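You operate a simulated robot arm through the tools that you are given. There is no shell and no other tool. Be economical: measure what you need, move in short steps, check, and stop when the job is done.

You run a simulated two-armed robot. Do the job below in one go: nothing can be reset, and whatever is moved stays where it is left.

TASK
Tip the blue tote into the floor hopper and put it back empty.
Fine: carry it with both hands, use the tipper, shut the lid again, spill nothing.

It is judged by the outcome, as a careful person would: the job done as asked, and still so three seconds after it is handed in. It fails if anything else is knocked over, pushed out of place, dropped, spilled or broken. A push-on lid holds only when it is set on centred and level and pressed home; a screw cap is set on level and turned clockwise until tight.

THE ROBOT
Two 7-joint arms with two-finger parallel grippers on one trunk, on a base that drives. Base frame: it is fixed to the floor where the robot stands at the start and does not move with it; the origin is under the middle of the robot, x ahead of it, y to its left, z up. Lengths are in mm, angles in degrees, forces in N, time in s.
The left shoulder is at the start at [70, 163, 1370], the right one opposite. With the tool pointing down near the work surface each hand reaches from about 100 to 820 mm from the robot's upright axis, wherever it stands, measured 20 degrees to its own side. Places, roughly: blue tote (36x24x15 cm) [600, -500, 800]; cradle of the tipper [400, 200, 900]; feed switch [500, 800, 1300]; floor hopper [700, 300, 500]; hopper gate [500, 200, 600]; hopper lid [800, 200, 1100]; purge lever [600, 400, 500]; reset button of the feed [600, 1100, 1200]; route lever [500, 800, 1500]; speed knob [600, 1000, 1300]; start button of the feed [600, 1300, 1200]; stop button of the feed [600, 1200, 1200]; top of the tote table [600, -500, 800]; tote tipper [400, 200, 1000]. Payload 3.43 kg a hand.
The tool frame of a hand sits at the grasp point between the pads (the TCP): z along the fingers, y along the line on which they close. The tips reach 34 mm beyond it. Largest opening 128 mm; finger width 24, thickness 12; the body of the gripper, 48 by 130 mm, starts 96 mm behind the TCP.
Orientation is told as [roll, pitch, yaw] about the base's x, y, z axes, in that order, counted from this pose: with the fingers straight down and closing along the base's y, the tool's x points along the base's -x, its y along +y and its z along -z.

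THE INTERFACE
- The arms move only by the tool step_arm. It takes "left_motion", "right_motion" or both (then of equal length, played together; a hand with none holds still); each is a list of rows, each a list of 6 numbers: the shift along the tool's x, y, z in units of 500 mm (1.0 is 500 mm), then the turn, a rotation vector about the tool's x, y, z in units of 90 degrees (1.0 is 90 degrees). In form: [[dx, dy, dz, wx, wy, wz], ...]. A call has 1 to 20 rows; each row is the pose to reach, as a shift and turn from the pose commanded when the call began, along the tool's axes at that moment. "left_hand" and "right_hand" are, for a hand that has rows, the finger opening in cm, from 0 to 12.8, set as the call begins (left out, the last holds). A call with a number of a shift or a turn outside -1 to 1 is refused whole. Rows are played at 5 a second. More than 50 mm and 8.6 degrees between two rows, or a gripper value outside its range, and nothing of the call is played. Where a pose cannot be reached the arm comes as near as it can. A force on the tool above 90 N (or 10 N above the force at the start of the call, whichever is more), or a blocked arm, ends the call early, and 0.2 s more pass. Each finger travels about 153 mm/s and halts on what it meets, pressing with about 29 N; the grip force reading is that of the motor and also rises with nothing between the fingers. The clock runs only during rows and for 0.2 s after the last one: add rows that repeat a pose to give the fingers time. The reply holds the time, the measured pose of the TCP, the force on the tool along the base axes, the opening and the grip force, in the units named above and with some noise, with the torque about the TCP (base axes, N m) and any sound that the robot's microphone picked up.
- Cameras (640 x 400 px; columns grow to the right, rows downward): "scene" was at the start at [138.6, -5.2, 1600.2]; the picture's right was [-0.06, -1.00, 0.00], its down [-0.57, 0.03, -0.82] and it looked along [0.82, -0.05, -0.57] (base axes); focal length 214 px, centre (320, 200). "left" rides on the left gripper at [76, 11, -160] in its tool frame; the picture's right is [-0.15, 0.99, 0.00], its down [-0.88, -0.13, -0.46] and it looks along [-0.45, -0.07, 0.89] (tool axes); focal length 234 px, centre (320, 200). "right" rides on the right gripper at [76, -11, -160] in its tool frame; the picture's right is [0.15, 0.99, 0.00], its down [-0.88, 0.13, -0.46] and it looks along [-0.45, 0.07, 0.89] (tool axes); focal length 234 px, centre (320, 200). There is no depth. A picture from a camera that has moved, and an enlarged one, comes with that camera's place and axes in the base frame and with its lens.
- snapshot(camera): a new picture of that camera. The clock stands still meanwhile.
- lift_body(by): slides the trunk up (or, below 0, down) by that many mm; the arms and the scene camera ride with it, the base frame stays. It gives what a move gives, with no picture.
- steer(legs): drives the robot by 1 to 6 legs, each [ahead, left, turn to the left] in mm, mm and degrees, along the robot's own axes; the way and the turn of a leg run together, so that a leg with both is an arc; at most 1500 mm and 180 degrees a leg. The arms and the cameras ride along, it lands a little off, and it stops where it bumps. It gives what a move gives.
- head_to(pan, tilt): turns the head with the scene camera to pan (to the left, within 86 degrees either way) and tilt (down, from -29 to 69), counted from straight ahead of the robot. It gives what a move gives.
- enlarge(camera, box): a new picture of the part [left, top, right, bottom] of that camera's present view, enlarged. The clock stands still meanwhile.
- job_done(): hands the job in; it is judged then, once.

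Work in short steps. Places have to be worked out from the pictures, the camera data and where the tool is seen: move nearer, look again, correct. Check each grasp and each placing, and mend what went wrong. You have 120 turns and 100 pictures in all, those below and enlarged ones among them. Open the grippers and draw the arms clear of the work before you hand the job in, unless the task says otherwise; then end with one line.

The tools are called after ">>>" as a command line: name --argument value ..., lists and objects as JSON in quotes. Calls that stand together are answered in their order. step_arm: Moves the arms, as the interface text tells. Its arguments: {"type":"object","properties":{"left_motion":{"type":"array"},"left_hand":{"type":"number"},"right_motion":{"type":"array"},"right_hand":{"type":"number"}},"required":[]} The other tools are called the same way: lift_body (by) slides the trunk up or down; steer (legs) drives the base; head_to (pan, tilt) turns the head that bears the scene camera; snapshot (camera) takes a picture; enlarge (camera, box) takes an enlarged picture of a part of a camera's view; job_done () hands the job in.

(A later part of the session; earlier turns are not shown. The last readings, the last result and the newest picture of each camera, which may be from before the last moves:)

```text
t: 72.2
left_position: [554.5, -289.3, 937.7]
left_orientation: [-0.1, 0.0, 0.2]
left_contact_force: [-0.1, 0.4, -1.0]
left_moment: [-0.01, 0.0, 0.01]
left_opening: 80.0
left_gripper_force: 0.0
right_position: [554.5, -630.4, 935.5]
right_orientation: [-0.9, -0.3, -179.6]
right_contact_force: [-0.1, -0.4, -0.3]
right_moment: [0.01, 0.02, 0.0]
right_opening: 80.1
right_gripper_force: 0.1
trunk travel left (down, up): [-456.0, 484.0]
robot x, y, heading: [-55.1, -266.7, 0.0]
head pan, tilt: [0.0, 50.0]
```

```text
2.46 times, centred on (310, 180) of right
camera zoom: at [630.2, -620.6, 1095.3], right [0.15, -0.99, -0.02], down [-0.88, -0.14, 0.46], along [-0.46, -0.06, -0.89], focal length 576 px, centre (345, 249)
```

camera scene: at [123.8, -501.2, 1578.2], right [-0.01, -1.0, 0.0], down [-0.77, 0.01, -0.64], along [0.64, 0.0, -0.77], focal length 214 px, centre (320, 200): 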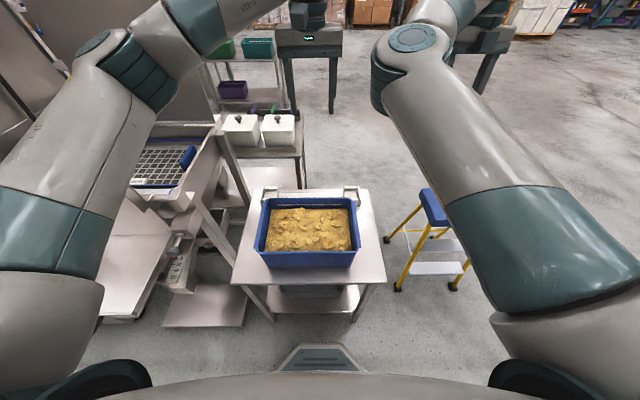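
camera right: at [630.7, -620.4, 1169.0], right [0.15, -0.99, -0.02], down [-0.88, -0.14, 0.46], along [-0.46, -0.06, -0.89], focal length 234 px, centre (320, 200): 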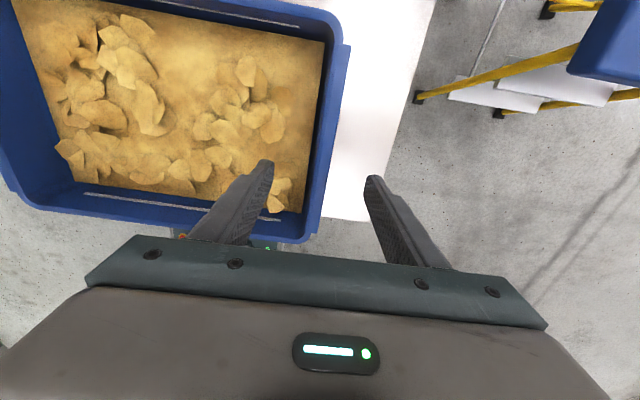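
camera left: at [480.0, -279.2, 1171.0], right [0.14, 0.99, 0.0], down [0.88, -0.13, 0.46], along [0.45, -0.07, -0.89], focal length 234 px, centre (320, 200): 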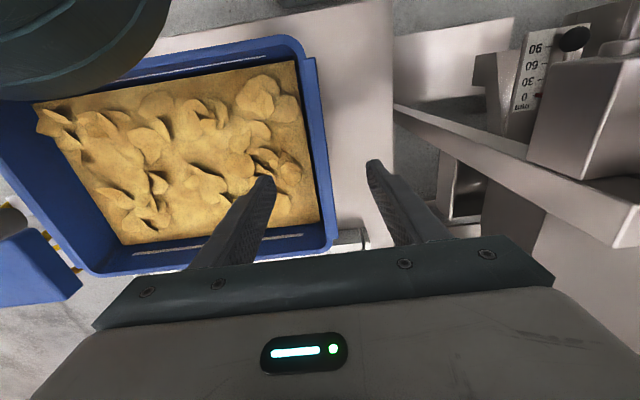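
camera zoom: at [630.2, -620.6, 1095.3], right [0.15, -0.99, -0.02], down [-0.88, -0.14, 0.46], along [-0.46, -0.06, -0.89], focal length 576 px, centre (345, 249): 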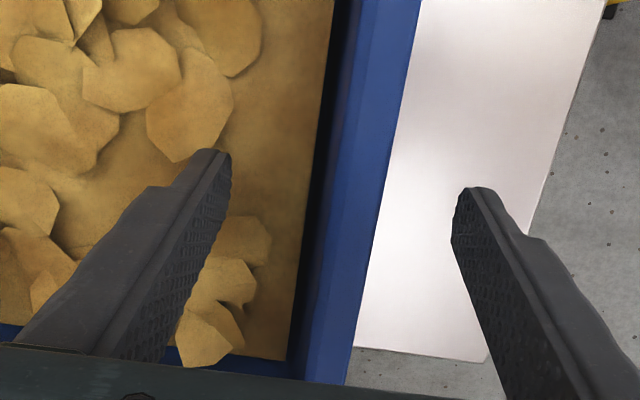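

Walls are between the fingers. I shift a few mm to centre and close both grippers.

>>> step_arm --left_motion '[[0, -0.004, 0, 0, 0, 0], [0, -0.004, 0, 0, 0, 0], [0, -0.004, 0, 0, 0, 0], [0, -0.004, 0, 0, 0, 0], [0, -0.004, 0, 0, 0, 0]]' --left_hand 0 --right_motion '[[0, 0.01, 0, 0, 0, 0], [0, 0.01, 0, 0, 0, 0], [0, 0.01, 0, 0, 0, 0], [0, 0.01, 0, 0, 0, 0], [0, 0.01, 0, 0, 0, 0]]' --right_hand 0

>>> enlarge --camera "left" --box '[200, 100, 440, 250]'

```text
t: 73.4
left_position: [555.4, -291.1, 936.7]
left_orientation: [0.0, -0.1, 0.3]
left_contact_force: [-2.3, 2.9, -0.1]
left_moment: [-0.68, 0.04, -0.25]
left_opening: 16.8
left_gripper_force: 29.1
right_position: [553.5, -635.7, 936.1]
right_orientation: [-0.9, -0.3, -179.5]
right_contact_force: [1.9, -0.8, 0.6]
right_moment: [0.71, -0.03, -0.5]
right_opening: 16.3
right_gripper_force: 29.0
trunk travel left (down, up): [-456.0, 484.0]
robot x, y, heading: [-59.6, -265.4, -0.0]
head pan, tilt: [0.0, 50.0]
```

```text
2.67 times, centred on (320, 175) of left
camera zoom: at [480.4, -280.9, 1096.9], right [0.14, 0.99, 0.0], down [0.88, -0.13, 0.46], along [0.45, -0.07, -0.89], focal length 624 px, centre (320, 267)
```

zoom: 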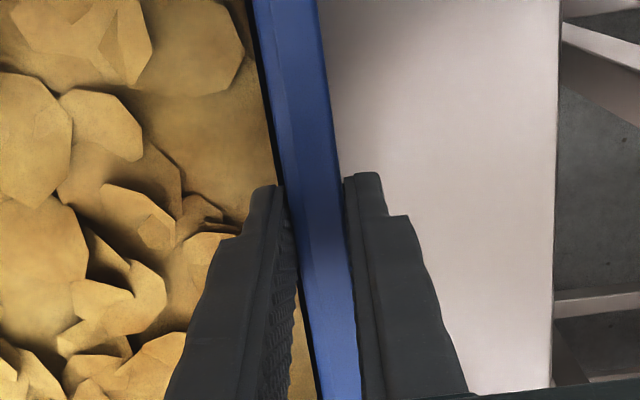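

Both hands hold the rim (≈16.5 mm). I lift 30 mm with the trunk as a test.

>>> lift_body --by 30

>>> snapshot --camera "scene"

```text
t: 74.2
left_position: [557.1, -291.6, 967.0]
left_orientation: [-0.1, 0.1, 0.4]
left_contact_force: [-0.6, -0.2, 0.4]
left_moment: [0.0, 0.02, 0.02]
left_opening: 0.2
left_gripper_force: 29.6
right_position: [554.0, -635.4, 965.0]
right_orientation: [-0.8, -0.4, -179.5]
right_contact_force: [-0.3, 0.1, 0.4]
right_moment: [0.02, 0.03, -0.01]
right_opening: 0.0
right_gripper_force: 29.4
trunk travel left (down, up): [-486.0, 454.0]
robot x, y, heading: [-60.2, -264.9, 0.2]
head pan, tilt: [0.0, 50.0]
```

```text
38 pictures are left
camera scene: at [70.3, -266.2, 1214.1], right [0.0, -1.0, 0.0], down [-0.77, 0.0, -0.64], along [0.64, 0.0, -0.77], focal length 214 px, centre (320, 200)
```

scene: 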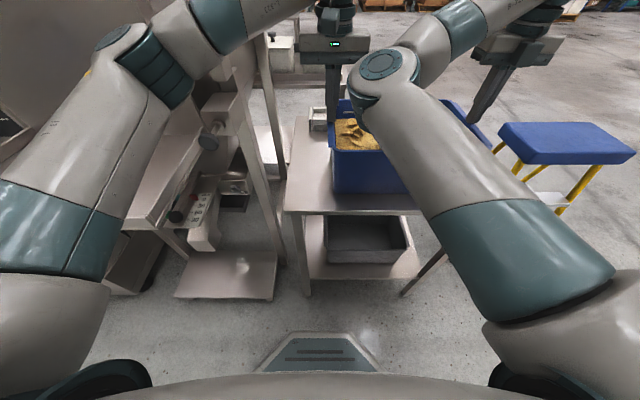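

The fingers slipped off: only the tips held, so the rim is nearer z 905. I reopen and go down about 32 mm lower than before.

>>> step_arm --left_motion '[[0, 0, 0, 0, 0, 0], [0, 0, 0, 0, 0, 0], [0, 0, 0, 0, 0, 0]]' --left_hand 6 --right_motion '[[0, 0, 0, 0, 0, 0], [0, 0, 0, 0, 0, 0], [0, 0, 0, 0, 0, 0]]' --right_hand 6

>>> lift_body --by -62

>>> enlarge --camera "left" --box '[200, 100, 440, 250]'

>>> enlarge --camera "right" --box '[180, 100, 440, 260]'

```text
t: 75.0
left_position: [554.6, -292.0, 967.9]
left_orientation: [-0.1, 0.0, 0.3]
left_contact_force: [0.2, 0.7, -0.5]
left_moment: [0.0, -0.01, -0.04]
left_opening: 59.9
left_gripper_force: 0.1
right_position: [553.8, -636.2, 965.4]
right_orientation: [-0.9, -0.2, -179.5]
right_contact_force: [-0.4, -0.1, -0.5]
right_moment: [0.03, 0.01, 0.0]
right_opening: 60.1
right_gripper_force: 0.1
trunk travel left (down, up): [-486.0, 454.0]
robot x, y, heading: [-54.5, -267.7, -0.0]
head pan, tilt: [0.0, 50.0]
```

```text
t: 76.0
left_position: [555.3, -293.2, 905.3]
left_orientation: [-0.1, 0.0, 0.2]
left_contact_force: [-0.8, -0.1, -0.3]
left_moment: [0.0, 0.01, -0.03]
left_opening: 59.9
left_gripper_force: 0.0
right_position: [553.3, -635.4, 903.9]
right_orientation: [-0.8, -0.3, -179.5]
right_contact_force: [-0.1, -0.5, 0.0]
right_moment: [0.0, -0.05, -0.02]
right_opening: 60.4
right_gripper_force: 0.2
trunk travel left (down, up): [-424.0, 516.0]
robot x, y, heading: [-61.2, -265.5, 0.1]
head pan, tilt: [0.0, 50.0]
```

```text
2.67 times, centred on (320, 175) of left
camera zoom: at [479.8, -281.8, 1065.1], right [0.14, 0.99, 0.0], down [0.88, -0.13, 0.46], along [0.45, -0.07, -0.89], focal length 624 px, centre (320, 267)
```

zoom: 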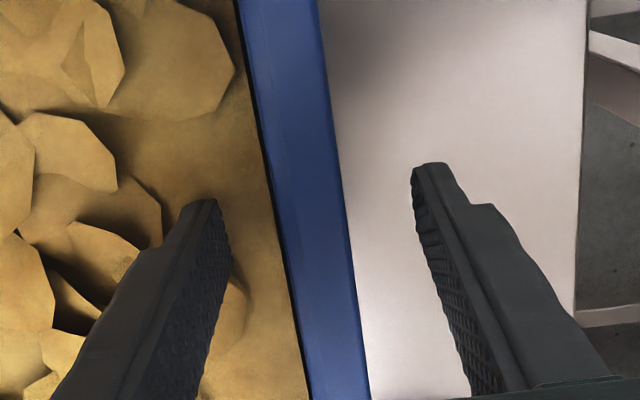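

```text
2.46 times, centred on (310, 180) of right
camera zoom: at [629.9, -625.8, 1063.7], right [0.15, -0.99, -0.02], down [-0.88, -0.14, 0.46], along [-0.45, -0.06, -0.89], focal length 576 px, centre (345, 249)
```

zoom: 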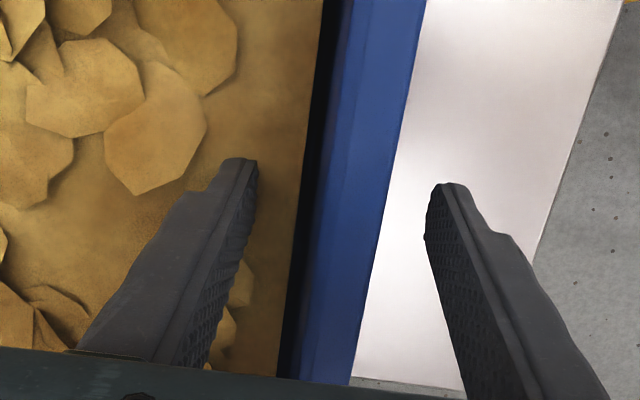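

Still clear of the chips. I lower 12 mm more and close both hands.

>>> lift_body --by -12

>>> step_arm --left_motion '[[0, 0, 0, 0, 0, 0], [0, 0, 0, 0, 0, 0], [0, 0, 0, 0, 0, 0], [0, 0, 0, 0, 0, 0], [0, 0, 0, 0, 0, 0]]' --left_hand 0 --right_motion '[[0, 0, 0, 0, 0, 0], [0, 0, 0, 0, 0, 0], [0, 0, 0, 0, 0, 0], [0, 0, 0, 0, 0, 0], [0, 0, 0, 0, 0, 0]]' --right_hand 0

>>> lift_body --by 15

```text
t: 76.6
left_position: [551.4, -296.3, 907.0]
left_orientation: [0.3, -1.0, 0.2]
left_contact_force: [0.6, 1.3, 0.3]
left_moment: [0.02, -0.02, 0.0]
left_opening: 60.0
left_gripper_force: 0.1
right_position: [551.1, -639.5, 895.5]
right_orientation: [-1.2, 0.0, -179.6]
right_contact_force: [-0.5, 0.2, -0.3]
right_moment: [0.05, 0.03, 0.04]
right_opening: 60.1
right_gripper_force: 0.1
trunk travel left (down, up): [-412.0, 528.0]
robot x, y, heading: [-55.7, -267.8, 0.0]
head pan, tilt: [0.0, 50.0]
```

```text
t: 77.8
left_position: [550.9, -298.1, 906.8]
left_orientation: [0.2, -1.2, 0.1]
left_contact_force: [2.7, -9.8, 4.8]
left_moment: [-1.67, 0.35, -0.04]
left_opening: 18.1
left_gripper_force: 29.3
right_position: [550.0, -639.6, 895.7]
right_orientation: [-1.3, 0.1, -179.4]
right_contact_force: [2.7, 16.5, 11.9]
right_moment: [1.94, 0.71, -0.26]
right_opening: 16.9
right_gripper_force: 29.2
trunk travel left (down, up): [-412.0, 528.0]
robot x, y, heading: [-60.5, -269.8, 0.1]
head pan, tilt: [0.0, 50.0]
```

```text
t: 78.4
left_position: [554.2, -292.5, 904.0]
left_orientation: [-0.1, 0.2, 0.1]
left_contact_force: [-1.1, -20.3, 2.1]
left_moment: [-1.96, 0.09, 0.12]
left_opening: 19.2
left_gripper_force: 29.4
right_position: [554.6, -634.3, 903.6]
right_orientation: [-0.9, -0.4, -179.5]
right_contact_force: [1.4, 20.5, -8.8]
right_moment: [-0.1, -0.04, -0.5]
right_opening: 15.9
right_gripper_force: 28.7
trunk travel left (down, up): [-427.0, 513.0]
robot x, y, heading: [-60.0, -265.9, 0.1]
head pan, tilt: [0.0, 50.0]
```

At the lowest point the left arm's upper link seems to have touched something (not the tool), but it's clear now. I lift 20 mm more and check the tote's coming.

>>> lift_body --by 20

>>> snapshot --camera "scene"

```text
t: 79.1
left_position: [556.5, -292.7, 927.6]
left_orientation: [-0.2, 0.2, 0.2]
left_contact_force: [-1.8, -22.7, -2.0]
left_moment: [-1.72, 0.9, -0.02]
left_opening: 19.3
left_gripper_force: 28.9
right_position: [556.4, -634.8, 925.5]
right_orientation: [-1.1, -0.3, -179.4]
right_contact_force: [1.8, 22.8, -7.5]
right_moment: [0.67, -0.77, -0.56]
right_opening: 15.9
right_gripper_force: 28.4
trunk travel left (down, up): [-447.0, 493.0]
robot x, y, heading: [-58.9, -267.1, 0.1]
head pan, tilt: [0.0, 50.0]
```

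```text
35 pictures are left
camera scene: at [70.9, -266.2, 1174.8], right [0.0, -1.0, 0.0], down [-0.77, 0.0, -0.64], along [0.64, 0.0, -0.77], focal length 214 px, centre (320, 200)
```

scene: 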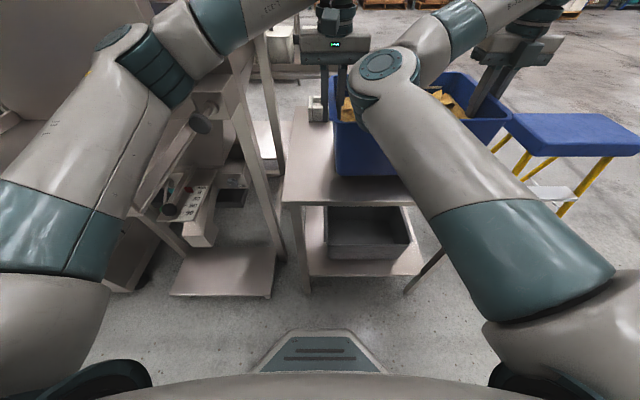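

Weight is small (~10 N) but it holds. I lift 60 mm more and zoom to verify the tote is off the table and level.

>>> lift_body --by 60

>>> snapshot --camera "left"

>>> enlarge --camera "scene" --box '[270, 60, 530, 230]'

```text
t: 80.1
left_position: [556.4, -292.7, 987.8]
left_orientation: [-0.3, 0.1, 0.1]
left_contact_force: [-2.6, -24.3, -1.2]
left_moment: [-1.81, 1.0, -0.18]
left_opening: 19.1
left_gripper_force: 29.1
right_position: [554.9, -634.9, 986.0]
right_orientation: [-1.0, -0.4, -179.4]
right_contact_force: [3.0, 25.7, -7.7]
right_moment: [0.86, -0.83, -0.62]
right_opening: 15.9
right_gripper_force: 28.9
trunk travel left (down, up): [-507.0, 433.0]
robot x, y, heading: [-57.0, -268.2, 0.0]
head pan, tilt: [0.0, 50.0]
```

```text
34 pictures are left
camera left: at [481.5, -282.0, 1147.1], right [0.14, 0.99, 0.0], down [0.88, -0.12, 0.46], along [0.45, -0.07, -0.89], focal length 234 px, centre (320, 200)
```

left: 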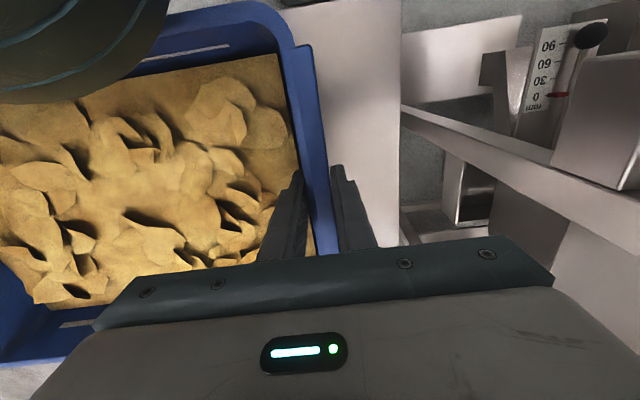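

```text
2.35 times, centred on (400, 145) of scene
camera zoom: at [70.6, -266.3, 1234.9], right [0.0, -1.0, 0.0], down [-0.77, 0.0, -0.64], along [0.64, 0.0, -0.77], focal length 505 px, centre (132, 329)
```

zoom: 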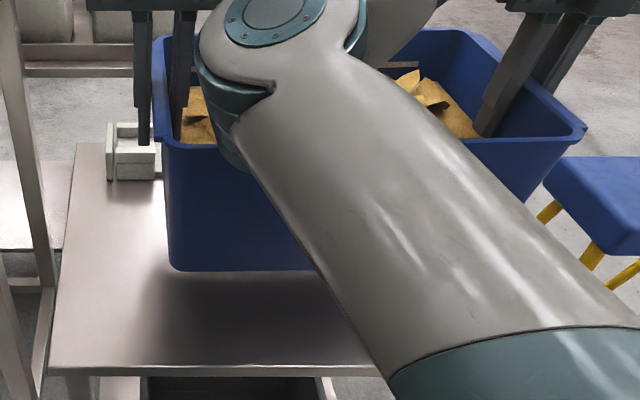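

Held level; the gate gauge reads 0, so the hopper gate is closed. I raise the trunk 370 mm so the tote clears everything.

>>> lift_body --by 370

>>> steer --legs '[[-144, 0, 0]]'

>>> head_to --pan 40 --tilt 35

>>> snapshot --camera "scene"

```text
t: 83.7
left_position: [557.1, -293.8, 1357.6]
left_orientation: [-0.3, 0.1, 0.2]
left_contact_force: [-1.3, -25.0, -1.5]
left_moment: [-1.89, -0.19, -0.01]
left_opening: 19.0
left_gripper_force: 28.9
right_position: [554.4, -635.8, 1356.0]
right_orientation: [-1.1, -0.4, -179.5]
right_contact_force: [2.2, 25.1, -7.8]
right_moment: [0.73, 0.32, -0.55]
right_opening: 16.2
right_gripper_force: 29.7
trunk travel left (down, up): [-877.0, 63.0]
robot x, y, heading: [-57.1, -266.5, 0.1]
head pan, tilt: [0.0, 50.0]
```

```text
t: 85.0
left_position: [417.1, -295.3, 1356.6]
left_orientation: [-0.3, 0.2, 0.2]
left_contact_force: [-2.2, -25.0, -2.3]
left_moment: [-1.84, 0.05, -0.03]
left_opening: 18.7
left_gripper_force: 28.8
right_position: [415.8, -636.4, 1354.0]
right_orientation: [-1.0, -0.5, -179.6]
right_contact_force: [1.6, 23.7, -7.5]
right_moment: [0.78, 0.09, -0.57]
right_opening: 16.0
right_gripper_force: 29.0
trunk travel left (down, up): [-877.0, 63.0]
robot x, y, heading: [-202.4, -269.9, 0.1]
head pan, tilt: [0.0, 50.0]
```

```text
t: 86.1
left_position: [414.4, -294.5, 1356.4]
left_orientation: [-0.3, 0.1, 0.1]
left_contact_force: [-1.5, 0.5, -2.7]
left_moment: [-1.78, 0.15, -0.07]
left_opening: 19.1
left_gripper_force: 29.2
right_position: [410.7, -637.4, 1354.9]
right_orientation: [-1.0, -0.5, -179.7]
right_contact_force: [1.8, -1.2, -6.3]
right_moment: [1.04, -0.07, -0.49]
right_opening: 15.9
right_gripper_force: 28.6
trunk travel left (down, up): [-877.0, 63.0]
robot x, y, heading: [-200.0, -262.8, -0.1]
head pan, tilt: [40.0, 35.0]
```

```text
32 pictures are left
camera scene: at [-80.2, -210.2, 1626.7], right [0.64, -0.77, 0.0], down [-0.44, -0.37, -0.82], along [0.63, 0.52, -0.57], focal length 214 px, centre (320, 200)
```

scene: 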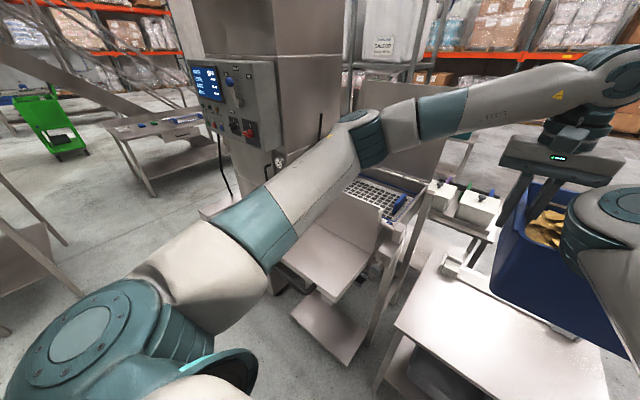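

The path at this height is clear of the panel if I keep back. I drive 60 mm further back, left 674 mm, checking before moving forward.

>>> steer --legs '[[-60, 0, 0], [0, 674, 0]]'

>>> head_to --pan 15 --tilt 50

>>> snapshot --camera "scene"

>>> snapshot --camera "left"

```text
t: 87.2
left_position: [362.7, -293.9, 1358.6]
left_orientation: [-0.5, -0.1, 0.1]
left_contact_force: [-1.5, 3.7, -2.2]
left_moment: [-1.86, 0.17, -0.07]
left_opening: 18.4
left_gripper_force: 29.1
right_position: [361.7, -636.0, 1357.8]
right_orientation: [-1.2, -0.3, -179.4]
right_contact_force: [-0.5, -3.1, -4.5]
right_moment: [1.37, -0.27, -0.32]
right_opening: 16.2
right_gripper_force: 28.8
trunk travel left (down, up): [-877.0, 63.0]
robot x, y, heading: [-247.7, -263.1, -0.1]
head pan, tilt: [40.0, 35.0]
stopped in leg 1: the robot was blocked; the commanded pose is now the measured one
```

```text
t: 88.0
left_position: [367.6, -295.8, 1358.0]
left_orientation: [-0.4, 0.1, 0.3]
left_contact_force: [-2.2, 2.6, -2.2]
left_moment: [-1.71, 0.07, -0.1]
left_opening: 18.7
left_gripper_force: 28.6
right_position: [366.3, -635.8, 1355.1]
right_orientation: [-1.1, -0.5, -179.4]
right_contact_force: [1.1, -4.1, -6.7]
right_moment: [1.15, 0.02, -0.49]
right_opening: 16.3
right_gripper_force: 29.0
trunk travel left (down, up): [-877.0, 63.0]
robot x, y, heading: [-250.5, -268.2, 0.2]
head pan, tilt: [15.0, 50.0]
```

```text
31 pictures are left
camera scene: at [-120.9, -248.5, 1605.2], right [0.26, -0.97, 0.0], down [-0.74, -0.2, -0.64], along [0.62, 0.17, -0.77], focal length 214 px, centre (320, 200)
```

scene: 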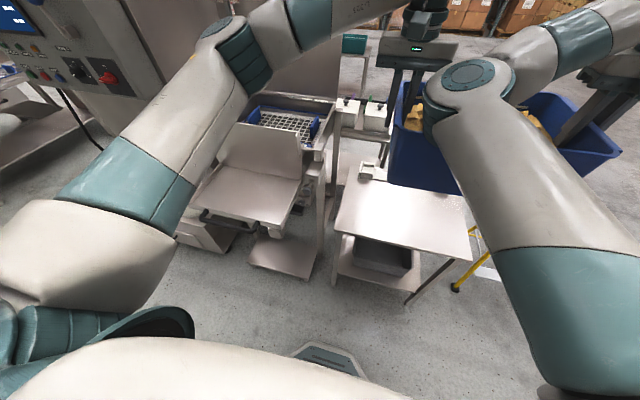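

```text
30 pictures are left
camera left: at [292.9, -284.0, 1516.9], right [0.14, 0.99, -0.01], down [0.88, -0.12, 0.46], along [0.45, -0.07, -0.89], focal length 234 px, centre (320, 200)
```

left: 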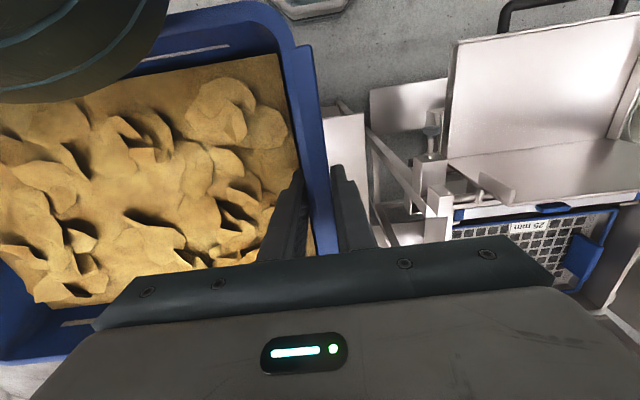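

Something behind blocked the base. I move forward 45 mm off it, and look to the left along the route.

>>> steer --legs '[[45, 0, 0]]'

>>> head_to --pan 86 --tilt 35

>>> snapshot --camera "scene"

```text
t: 89.0
left_position: [403.1, -296.7, 1362.2]
left_orientation: [-0.3, -0.3, 0.3]
left_contact_force: [-2.5, 2.9, -2.3]
left_moment: [-1.65, -0.19, 0.0]
left_opening: 18.9
left_gripper_force: 29.0
right_position: [401.6, -636.9, 1360.4]
right_orientation: [-1.1, -0.1, -179.7]
right_contact_force: [-0.9, -3.1, -4.6]
right_moment: [1.26, 0.05, -0.28]
right_opening: 15.8
right_gripper_force: 29.3
trunk travel left (down, up): [-877.0, 63.0]
robot x, y, heading: [-201.3, -267.9, -0.1]
head pan, tilt: [15.0, 50.0]
```

```text
t: 90.4
left_position: [412.8, -295.6, 1356.7]
left_orientation: [-0.5, 0.1, 0.1]
left_contact_force: [-1.3, 3.5, -2.2]
left_moment: [-1.72, 0.01, -0.13]
left_opening: 18.7
left_gripper_force: 28.8
right_position: [410.6, -638.2, 1355.8]
right_orientation: [-1.2, -0.5, -179.5]
right_contact_force: [1.2, -2.7, -6.4]
right_moment: [1.13, 0.05, -0.47]
right_opening: 15.9
right_gripper_force: 28.7
trunk travel left (down, up): [-877.0, 63.0]
robot x, y, heading: [-204.7, -268.3, 0.1]
head pan, tilt: [85.9, 35.0]
```

```text
29 pictures are left
camera scene: at [-143.2, -180.3, 1626.9], right [1.0, -0.07, 0.0], down [-0.04, -0.57, -0.82], along [0.06, 0.82, -0.57], focal length 214 px, centre (320, 200)
```

scene: 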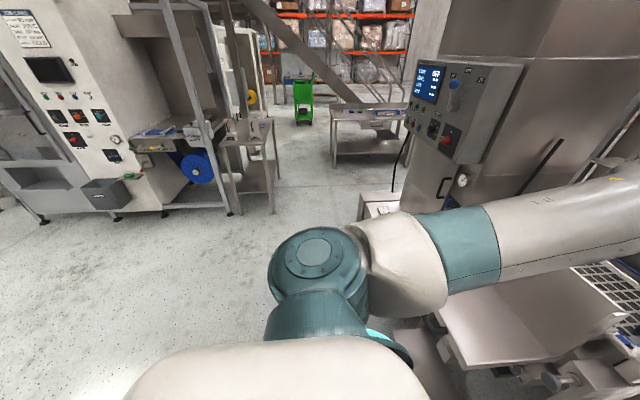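

The floor to the left is clear. I drive left 540 mm first, then check the left elbow's clearance to the panel.

>>> steer --legs '[[0, 540, 0]]'

>>> head_to --pan 60 --tilt 30

>>> snapshot --camera "scene"

```text
t: 93.5
left_position: [413.5, 241.0, 1357.4]
left_orientation: [-0.3, 0.1, 0.4]
left_contact_force: [-1.8, 2.4, -2.9]
left_moment: [-1.71, 0.05, -0.02]
left_opening: 18.8
left_gripper_force: 28.8
right_position: [411.0, -101.4, 1354.9]
right_orientation: [-1.1, -0.5, -179.4]
right_contact_force: [1.4, -3.3, -6.1]
right_moment: [1.19, 0.02, -0.4]
right_opening: 16.3
right_gripper_force: 29.7
trunk travel left (down, up): [-877.0, 63.0]
robot x, y, heading: [-198.8, 269.8, 0.5]
head pan, tilt: [85.9, 35.0]
```

```text
t: 94.4
left_position: [413.1, 242.6, 1358.4]
left_orientation: [-0.4, 0.2, 0.3]
left_contact_force: [-1.2, 2.8, -3.9]
left_moment: [-1.73, 0.18, -0.1]
left_opening: 18.6
left_gripper_force: 29.0
right_position: [411.4, -98.7, 1355.5]
right_orientation: [-1.1, -0.5, -179.6]
right_contact_force: [1.7, -3.2, -6.3]
right_moment: [1.14, -0.1, -0.47]
right_opening: 16.0
right_gripper_force: 29.4
trunk travel left (down, up): [-877.0, 63.0]
robot x, y, heading: [-203.2, 266.3, 0.2]
head pan, tilt: [60.0, 30.0]
```

```text
28 pictures are left
camera scene: at [-105.5, 347.5, 1634.6], right [0.87, -0.5, 0.0], down [-0.25, -0.43, -0.87], along [0.43, 0.75, -0.5], focal length 214 px, centre (320, 200)
```

scene: 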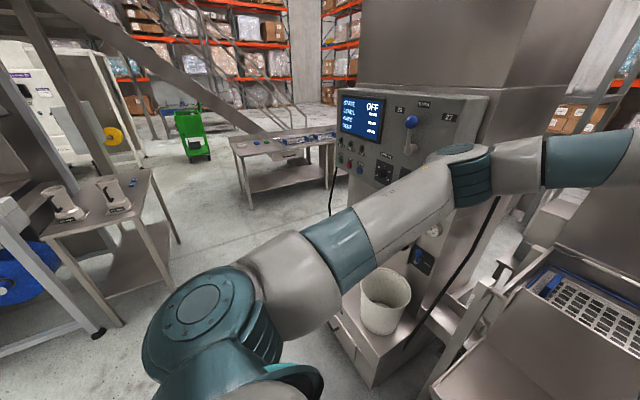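

Panel is OFF and the elbow has about 100 mm clearance. I drive the last 138 mm left, and view from the hand cameras.

>>> steer --legs '[[0, 138, -0.2]]'

>>> snapshot --camera "left"

>>> snapshot --camera "right"

```text
t: 95.7
left_position: [412.2, 377.3, 1356.6]
left_orientation: [-0.2, 0.1, 0.1]
left_contact_force: [-1.8, 2.7, -3.3]
left_moment: [-1.65, -0.11, -0.03]
left_opening: 18.5
left_gripper_force: 28.7
right_position: [409.9, 34.4, 1354.3]
right_orientation: [-1.3, -0.5, -179.7]
right_contact_force: [1.0, -3.7, -6.8]
right_moment: [1.26, 0.25, -0.42]
right_opening: 16.2
right_gripper_force: 28.9
trunk travel left (down, up): [-877.0, 63.0]
robot x, y, heading: [-203.2, 407.0, 0.0]
head pan, tilt: [60.0, 30.0]
```

```text
27 pictures are left
camera left: at [337.3, 387.8, 1516.9], right [0.14, 0.99, 0.0], down [0.88, -0.13, 0.46], along [0.45, -0.07, -0.89], focal length 234 px, centre (320, 200)
```

left: 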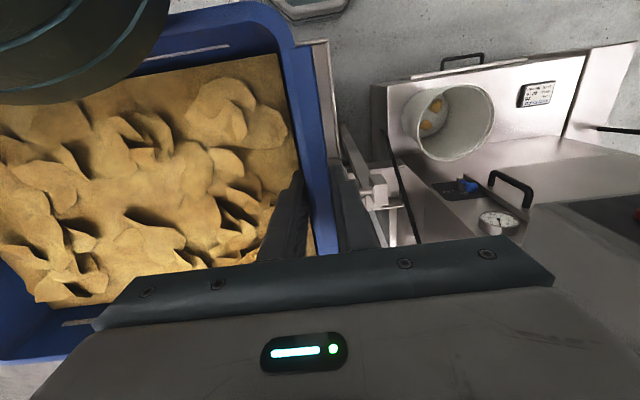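

```text
26 pictures are left
camera right: at [486.8, 43.6, 1513.5], right [0.15, -0.99, -0.02], down [-0.88, -0.14, 0.46], along [-0.46, -0.05, -0.89], focal length 234 px, centre (320, 200)
```

right: 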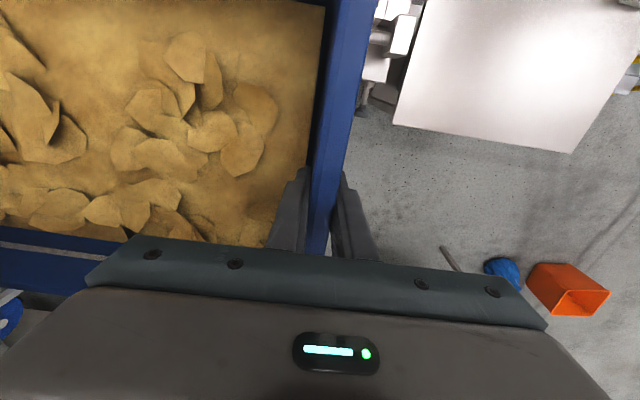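

Tote is centred over the cradle in y (rails ≈5–415). For clearance to the leaning wall I back up 20 mm, then lower the trunk 290 mm and look.

>>> steer --legs '[[-20, 0, 0]]'

>>> lift_body --by -150

>>> head_to --pan -20 --tilt 50

>>> snapshot --camera "scene"

```text
t: 96.5
left_position: [398.6, 380.0, 1352.9]
left_orientation: [-0.5, 0.4, 0.2]
left_contact_force: [-0.7, 3.9, -3.7]
left_moment: [-1.79, 0.19, -0.18]
left_opening: 18.5
left_gripper_force: 29.2
right_position: [395.7, 38.4, 1352.2]
right_orientation: [-1.1, -0.8, -179.8]
right_contact_force: [3.5, -2.5, -6.9]
right_moment: [1.13, 0.03, -0.52]
right_opening: 16.1
right_gripper_force: 28.8
trunk travel left (down, up): [-877.0, 63.0]
robot x, y, heading: [-222.0, 409.3, 0.1]
head pan, tilt: [60.0, 30.0]
```

```text
t: 98.3
left_position: [392.8, 379.0, 1206.8]
left_orientation: [-0.4, 0.1, 0.1]
left_contact_force: [-0.5, 3.3, -3.9]
left_moment: [-1.62, -0.1, -0.06]
left_opening: 18.8
left_gripper_force: 29.6
right_position: [387.9, 37.8, 1205.4]
right_orientation: [-1.2, -0.5, -179.7]
right_contact_force: [0.5, -3.1, -5.2]
right_moment: [1.21, 0.22, -0.35]
right_opening: 15.8
right_gripper_force: 29.3
trunk travel left (down, up): [-727.0, 213.0]
robot x, y, heading: [-221.6, 403.3, 0.2]
head pan, tilt: [60.0, 30.0]
```

```text
t: 99.8
left_position: [391.4, 379.2, 1208.1]
left_orientation: [-0.4, 0.1, 0.1]
left_contact_force: [-1.9, 2.6, -2.3]
left_moment: [-1.65, -0.07, -0.03]
left_opening: 18.7
left_gripper_force: 29.2
right_position: [390.3, 37.4, 1203.8]
right_orientation: [-1.2, -0.6, -179.6]
right_contact_force: [0.8, -3.6, -6.0]
right_moment: [1.16, 0.21, -0.4]
right_opening: 16.4
right_gripper_force: 29.2
trunk travel left (down, up): [-727.0, 213.0]
robot x, y, heading: [-222.3, 410.5, 0.1]
head pan, tilt: [-20.0, 50.0]
```

```text
25 pictures are left
camera scene: at [-98.3, 381.1, 1455.0], right [-0.34, -0.94, 0.0], down [-0.72, 0.26, -0.64], along [0.6, -0.22, -0.77], focal length 214 px, centre (320, 200)
```

scene: 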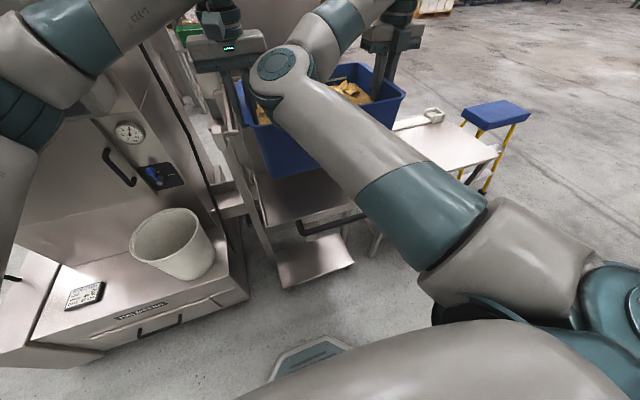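

Good alignment. I lower on toward the cradle: 150 mm, then small steps watching forces.

>>> lift_body --by -150

>>> enlarge --camera "scene" --box '[160, 0, 460, 190]'

```text
t: 101.5
left_position: [390.9, 379.5, 1057.4]
left_orientation: [-0.4, 0.1, 0.0]
left_contact_force: [-2.0, 3.3, -3.2]
left_moment: [-1.65, 0.1, -0.07]
left_opening: 18.5
left_gripper_force: 28.9
right_position: [389.8, 37.8, 1054.0]
right_orientation: [-1.3, -0.6, -179.7]
right_contact_force: [0.2, -2.9, -5.7]
right_moment: [1.19, -0.02, -0.39]
right_opening: 16.2
right_gripper_force: 28.8
trunk travel left (down, up): [-577.0, 363.0]
robot x, y, heading: [-222.6, 410.0, 0.1]
head pan, tilt: [-20.0, 50.0]
```

```text
2.11 times, centred on (310, 95) of scene
camera zoom: at [-98.8, 381.1, 1305.1], right [-0.34, -0.94, 0.0], down [-0.72, 0.26, -0.64], along [0.6, -0.22, -0.77], focal length 452 px, centre (341, 421)
```

zoom: 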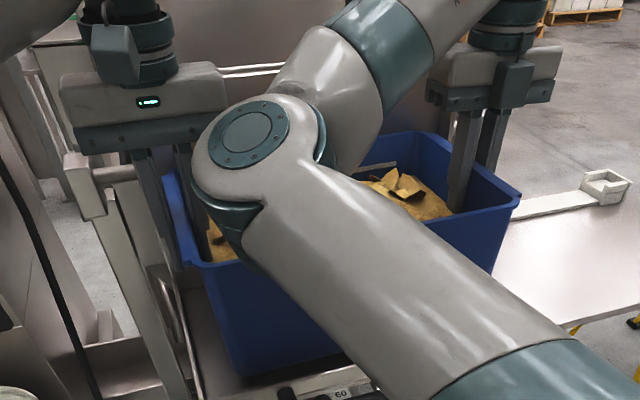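

Still clear; I lower in small steps.

>>> lift_body --by -25

>>> lift_body --by -10

>>> lift_body --by -7

```text
t: 102.3
left_position: [390.6, 378.1, 1035.7]
left_orientation: [-0.5, -0.2, 0.0]
left_contact_force: [5.5, 0.5, 24.9]
left_moment: [-1.67, -0.13, -0.71]
left_opening: 18.2
left_gripper_force: 29.2
right_position: [388.7, 36.9, 1031.4]
right_orientation: [-1.2, -0.3, -179.7]
right_contact_force: [3.5, -6.7, -0.3]
right_moment: [1.9, -0.22, -0.33]
right_opening: 17.2
right_gripper_force: 28.7
trunk travel left (down, up): [-552.0, 388.0]
robot x, y, heading: [-223.8, 406.0, 0.1]
head pan, tilt: [-20.0, 50.0]
```

```text
t: 102.8
left_position: [386.8, 379.7, 1026.3]
left_orientation: [-0.4, -0.1, 0.2]
left_contact_force: [4.5, -5.7, 22.0]
left_moment: [-2.03, -0.1, -0.13]
left_opening: 18.2
left_gripper_force: 29.0
right_position: [384.9, 37.7, 1025.5]
right_orientation: [-1.0, 0.0, -179.7]
right_contact_force: [6.4, -9.2, 23.8]
right_moment: [1.97, -0.14, -0.37]
right_opening: 17.5
right_gripper_force: 29.3
trunk travel left (down, up): [-542.0, 398.0]
robot x, y, heading: [-224.5, 407.7, -0.0]
head pan, tilt: [-20.0, 50.0]
```

```text
t: 103.4
left_position: [385.6, 378.5, 1021.0]
left_orientation: [-0.5, -0.4, 0.1]
left_contact_force: [8.2, -11.8, 24.5]
left_moment: [-2.16, 0.06, -0.31]
left_opening: 18.7
left_gripper_force: 29.5
right_position: [384.5, 37.5, 1024.7]
right_orientation: [-1.1, 0.6, -179.4]
right_contact_force: [17.4, -7.5, 16.4]
right_moment: [2.02, 0.35, -0.38]
right_opening: 17.2
right_gripper_force: 29.2
trunk travel left (down, up): [-535.0, 405.0]
robot x, y, heading: [-220.8, 408.1, -0.3]
head pan, tilt: [-20.0, 50.0]
```

Both ends rest on the cradle. I open the hands and view from the left camera before rising.

>>> step_arm --left_motion '[[0, 0, 0, 0, 0, 0], [0, 0, 0, 0, 0, 0], [0, 0, 0, 0, 0, 0]]' --left_hand 5 --right_motion '[[0, 0, 0, 0, 0, 0], [0, 0, 0, 0, 0, 0], [0, 0, 0, 0, 0, 0]]' --right_hand 5

>>> lift_body --by 200

>>> snapshot --camera "left"

>>> snapshot --camera "right"

```text
t: 104.2
left_position: [382.7, 380.0, 1020.4]
left_orientation: [-0.4, -0.4, 0.1]
left_contact_force: [0.0, -0.3, 0.2]
left_moment: [-0.02, 0.0, 0.01]
left_opening: 50.2
left_gripper_force: 0.2
right_position: [381.8, 38.8, 1025.0]
right_orientation: [-1.2, 0.7, -179.7]
right_contact_force: [-0.1, 0.6, -0.6]
right_moment: [0.0, 0.02, 0.03]
right_opening: 50.0
right_gripper_force: 0.1
trunk travel left (down, up): [-535.0, 405.0]
robot x, y, heading: [-217.5, 409.3, 0.0]
head pan, tilt: [-20.0, 50.0]
```

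```text
t: 106.4
left_position: [391.1, 379.6, 1215.8]
left_orientation: [-0.4, 0.1, 0.1]
left_contact_force: [0.6, 0.7, 0.7]
left_moment: [-0.01, 0.01, 0.0]
left_opening: 50.1
left_gripper_force: 0.0
right_position: [389.0, 38.3, 1212.0]
right_orientation: [-1.2, -0.5, -179.7]
right_contact_force: [0.2, 0.2, -1.1]
right_moment: [0.01, 0.03, 0.01]
right_opening: 50.1
right_gripper_force: 0.1
trunk travel left (down, up): [-735.0, 205.0]
robot x, y, heading: [-224.2, 408.5, 0.2]
head pan, tilt: [-20.0, 50.0]
```

```text
23 pictures are left
camera left: at [316.7, 391.3, 1375.0], right [0.14, 0.99, -0.01], down [0.88, -0.13, 0.46], along [0.45, -0.07, -0.89], focal length 234 px, centre (320, 200)
```

left: 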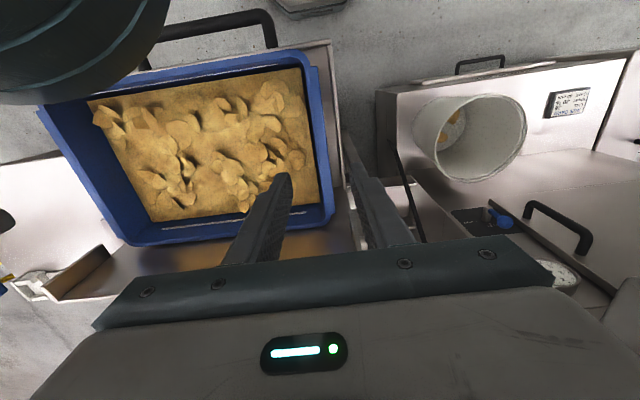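

```text
22 pictures are left
camera right: at [466.4, 47.0, 1372.1], right [0.15, -0.99, -0.02], down [-0.88, -0.14, 0.46], along [-0.46, -0.05, -0.89], focal length 234 px, centre (320, 200)
```

right: 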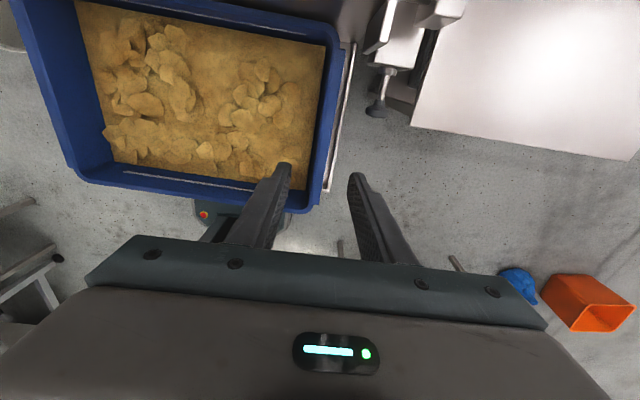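

The tote sits flat between the rails. I drive 100 mm right so the right hand is by the plunger, and look at it closely.

>>> steer --legs '[[0, -85, 0]]'

>>> enlarge --camera "right" --box '[290, 0, 420, 140]'

```text
t: 107.5
left_position: [390.3, 298.0, 1215.7]
left_orientation: [-0.5, 0.0, 0.2]
left_contact_force: [0.2, 0.3, 0.1]
left_moment: [0.0, 0.01, -0.01]
left_opening: 49.9
left_gripper_force: 0.0
right_position: [390.3, -43.6, 1213.8]
right_orientation: [-1.1, -0.5, -179.6]
right_contact_force: [0.6, 0.6, -0.3]
right_moment: [0.01, 0.04, 0.02]
right_opening: 50.0
right_gripper_force: 0.0
trunk travel left (down, up): [-735.0, 205.0]
robot x, y, heading: [-221.0, 322.5, 0.2]
head pan, tilt: [-20.0, 50.0]
```

```text
2.86 times, centred on (355, 70) of right
camera zoom: at [466.7, -34.6, 1372.9], right [0.15, -0.99, -0.02], down [-0.88, -0.15, 0.46], along [-0.46, -0.05, -0.89], focal length 669 px, centre (220, 571)
```

zoom: 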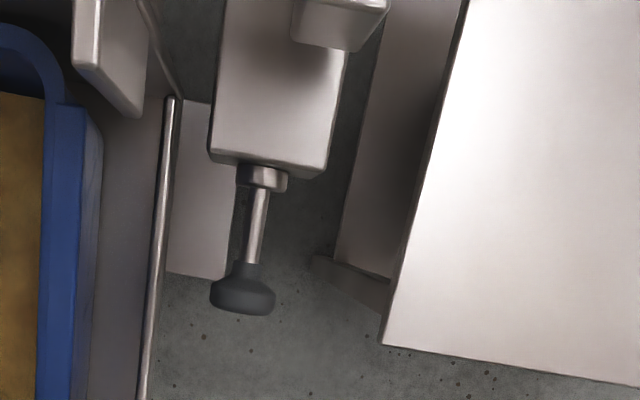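

The plunger rod points toward me with its knob near (435,−43,990). I lower the right hand over the knob with the fingers either side.

>>> step_arm --right_motion '[[0.03, 0, 0.06, 0, 0, 0], [0.06, 0, 0.14, 0, 0, 0], [0.09, 0, 0.22, 0, 0, 0], [0.094, 0, 0.3, 0, 0, 0], [0.094, 0, 0.38, 0, 0, 0], [0.094, 0, 0.44, 0, 0, 0]]' --right_hand 6

>>> enlarge --camera "right" --box '[200, 70, 440, 250]'

```text
t: 108.8
left_position: [391.6, 295.9, 1214.9]
left_orientation: [-0.4, 0.1, 0.2]
left_contact_force: [-0.7, 0.8, -0.1]
left_moment: [0.02, 0.01, -0.02]
left_opening: 49.7
left_gripper_force: 0.1
right_position: [433.1, -41.7, 991.6]
right_orientation: [-1.2, -0.4, -179.6]
right_contact_force: [-0.7, 0.0, -0.8]
right_moment: [0.02, 0.01, -0.02]
right_opening: 60.0
right_gripper_force: 0.1
trunk travel left (down, up): [-735.0, 205.0]
robot x, y, heading: [-221.5, 323.4, 0.2]
head pan, tilt: [-20.0, 50.0]
```

```text
2.22 times, centred on (320, 160) of right
camera zoom: at [511.0, -32.5, 1151.0], right [0.15, -0.99, -0.02], down [-0.88, -0.15, 0.46], along [-0.46, -0.05, -0.89], focal length 520 px, centre (320, 289)
```

zoom: 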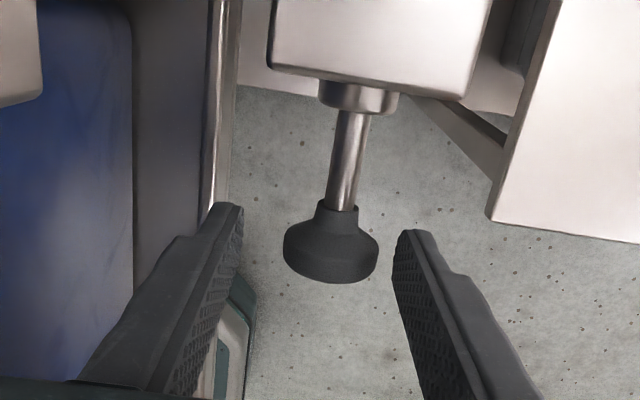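

The knob lies between the fingers, ~10 mm further. I move forward 10 mm and close on it.

>>> step_arm --right_motion '[[0.02, 0.001, 0, 0, 0, 0], [0.02, 0.001, 0, 0, 0, 0]]'

>>> step_arm --right_motion '[[0, 0, 0, 0, 0, 0], [0, 0, 0, 0, 0, 0], [0, 0, 0, 0, 0, 0], [0, 0, 0, 0, 0, 0]]' --right_hand 0

>>> step_arm --right_motion '[[-0.01, 0, 0, 0, 0, 0], [-0.02, 0, 0, 0, 0, 0], [-0.03, 0, 0, 0, 0, 0], [-0.04, 0, 0, 0, 0, 0], [-0.04, 0, 0, 0, 0, 0]]'

>>> enlarge --camera "right" --box '[200, 70, 440, 250]'

```text
t: 109.5
left_position: [390.7, 295.5, 1215.7]
left_orientation: [-0.5, 0.0, 0.2]
left_contact_force: [-0.4, -0.4, -0.8]
left_moment: [-0.01, 0.0, -0.05]
left_opening: 50.1
left_gripper_force: 0.0
right_position: [445.8, -41.0, 991.6]
right_orientation: [-1.2, -0.5, -179.7]
right_contact_force: [-0.4, 0.0, -0.1]
right_moment: [0.01, 0.03, 0.01]
right_opening: 59.9
right_gripper_force: 0.0
trunk travel left (down, up): [-735.0, 205.0]
robot x, y, heading: [-221.7, 323.4, -0.1]
head pan, tilt: [-20.0, 50.0]
```

```text
t: 110.5
left_position: [392.2, 292.7, 1215.3]
left_orientation: [-0.2, 0.0, 0.2]
left_contact_force: [0.7, 0.5, 0.2]
left_moment: [-0.01, -0.01, -0.02]
left_opening: 49.9
left_gripper_force: 0.0
right_position: [444.6, -45.7, 992.7]
right_orientation: [-1.1, -0.4, -179.6]
right_contact_force: [5.0, -26.7, 8.9]
right_moment: [-1.01, 0.51, -0.06]
right_opening: 37.7
right_gripper_force: 45.3
trunk travel left (down, up): [-735.0, 205.0]
robot x, y, heading: [-220.3, 323.6, -0.0]
head pan, tilt: [-20.0, 50.0]
```

```text
t: 111.7
left_position: [395.9, 292.1, 1213.8]
left_orientation: [-0.1, 0.2, 0.2]
left_contact_force: [-0.3, 0.4, 0.3]
left_moment: [0.01, 0.02, 0.0]
left_opening: 49.8
left_gripper_force: 0.0
right_position: [429.3, -47.1, 987.7]
right_orientation: [-0.9, -0.5, -179.6]
right_contact_force: [34.6, -31.4, 2.0]
right_moment: [-0.88, -1.26, 0.05]
right_opening: 37.8
right_gripper_force: 44.9
trunk travel left (down, up): [-735.0, 205.0]
robot x, y, heading: [-224.3, 321.7, 0.1]
head pan, tilt: [-20.0, 50.0]
```

```text
2.22 times, centred on (320, 160) of right
camera zoom: at [506.2, -36.2, 1147.5], right [0.15, -0.99, -0.02], down [-0.88, -0.14, 0.46], along [-0.46, -0.06, -0.89], focal length 520 px, centre (320, 289)
```

zoom: 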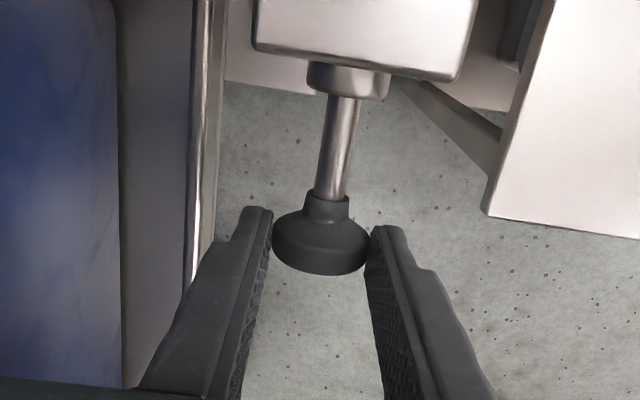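

The pads slipped along the knob (34 N spring). I'll instead grip the rod behind the knob head: open, forward ~41 mm, slightly lower, and close.

>>> step_arm --right_motion '[[0, 0, 0, 0, 0, 0], [0, -0.006, 0, 0, 0, 0], [0.04, -0.006, 0.02, 0, 0, 0], [0.078, -0.006, 0.03, 0, 0, 0], [0.078, -0.006, 0.03, 0, 0, 0]]' --right_hand 6

>>> step_arm --right_motion '[[0, 0, 0, 0, 0, 0], [0, 0, 0, 0, 0, 0], [0, 0, 0, 0, 0, 0], [0, 0, 0, 0, 0, 0]]' --right_hand 0

>>> enlarge --camera "right" --box '[200, 70, 440, 250]'

```text
t: 112.8
left_position: [389.9, 296.4, 1215.9]
left_orientation: [-0.3, -0.1, 0.3]
left_contact_force: [-1.0, -0.2, -0.3]
left_moment: [-0.03, 0.04, 0.01]
left_opening: 50.1
left_gripper_force: 0.0
right_position: [463.4, -36.7, 976.1]
right_orientation: [-1.2, -0.6, -179.6]
right_contact_force: [0.2, 0.7, -0.7]
right_moment: [0.0, 0.0, 0.02]
right_opening: 60.0
right_gripper_force: 0.1
trunk travel left (down, up): [-735.0, 205.0]
robot x, y, heading: [-221.4, 323.7, 0.2]
head pan, tilt: [-20.0, 50.0]
```

```text
t: 113.8
left_position: [392.0, 289.6, 1217.2]
left_orientation: [-0.1, 0.1, 0.2]
left_contact_force: [-0.6, -0.8, -0.2]
left_moment: [0.0, 0.02, 0.02]
left_opening: 49.8
left_gripper_force: 0.0
right_position: [462.8, -45.1, 977.0]
right_orientation: [-1.1, -0.4, -180.0]
right_contact_force: [7.1, -40.8, 12.0]
right_moment: [-0.63, 0.92, 0.24]
right_opening: 15.5
right_gripper_force: 44.9
trunk travel left (down, up): [-735.0, 205.0]
robot x, y, heading: [-222.3, 323.4, -0.0]
head pan, tilt: [-20.0, 50.0]
```

```text
2.22 times, centred on (320, 160) of right
camera zoom: at [539.8, -36.7, 1136.0], right [0.15, -0.99, -0.02], down [-0.88, -0.14, 0.46], along [-0.46, -0.05, -0.89], focal length 520 px, centre (320, 289)
```

zoom: 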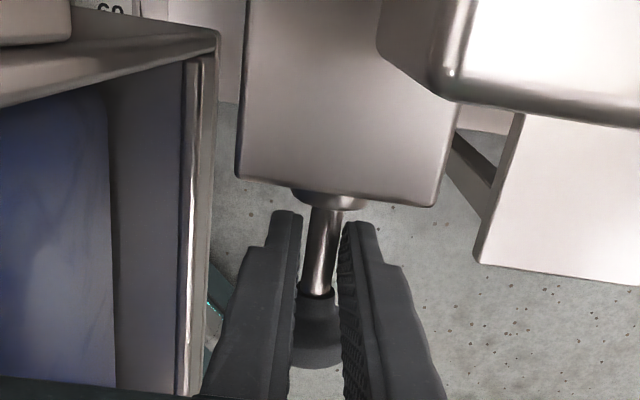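

Gripped on the rod behind the head. I relieve the sideways offset and pull 24 mm toward the robot.

>>> step_arm --right_motion '[[0, 0.016, 0, 0, 0, 0], [-0.012, 0.017, 0, 0, 0, 0], [-0.024, 0.018, 0, 0, 0, 0], [-0.036, 0.018, 0, 0, 0, 0], [-0.048, 0.018, 0, 0, 0, 0], [-0.048, 0.018, 0, 0, 0, 0]]'

>>> enlarge --camera "right" --box '[200, 70, 440, 250]'

```text
t: 115.2
left_position: [396.2, 293.8, 1213.5]
left_orientation: [-0.3, 0.3, 0.3]
left_contact_force: [0.7, 0.4, -0.5]
left_moment: [-0.01, 0.03, -0.01]
left_opening: 50.0
left_gripper_force: 0.1
right_position: [449.0, -45.0, 974.4]
right_orientation: [-1.2, -0.1, -179.3]
right_contact_force: [71.0, -11.1, -26.0]
right_moment: [-0.16, -0.46, -1.43]
right_opening: 16.0
right_gripper_force: 44.5
trunk travel left (down, up): [-735.0, 205.0]
robot x, y, heading: [-223.7, 320.6, 0.0]
head pan, tilt: [-20.0, 50.0]
```

```text
2.22 times, centred on (320, 160) of right
camera zoom: at [524.2, -36.5, 1134.5], right [0.16, -0.99, -0.02], down [-0.88, -0.15, 0.45], along [-0.45, -0.05, -0.89], focal length 520 px, centre (320, 289)
```

zoom: 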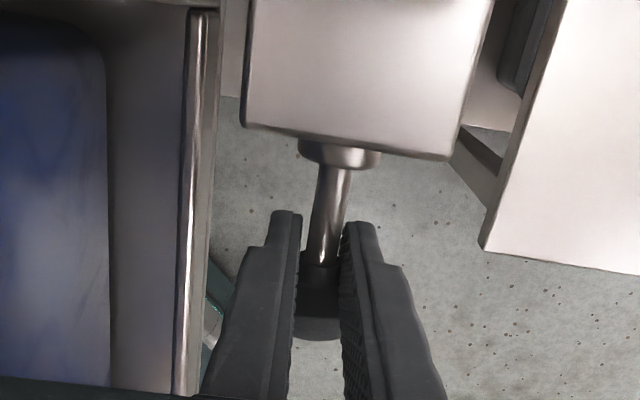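

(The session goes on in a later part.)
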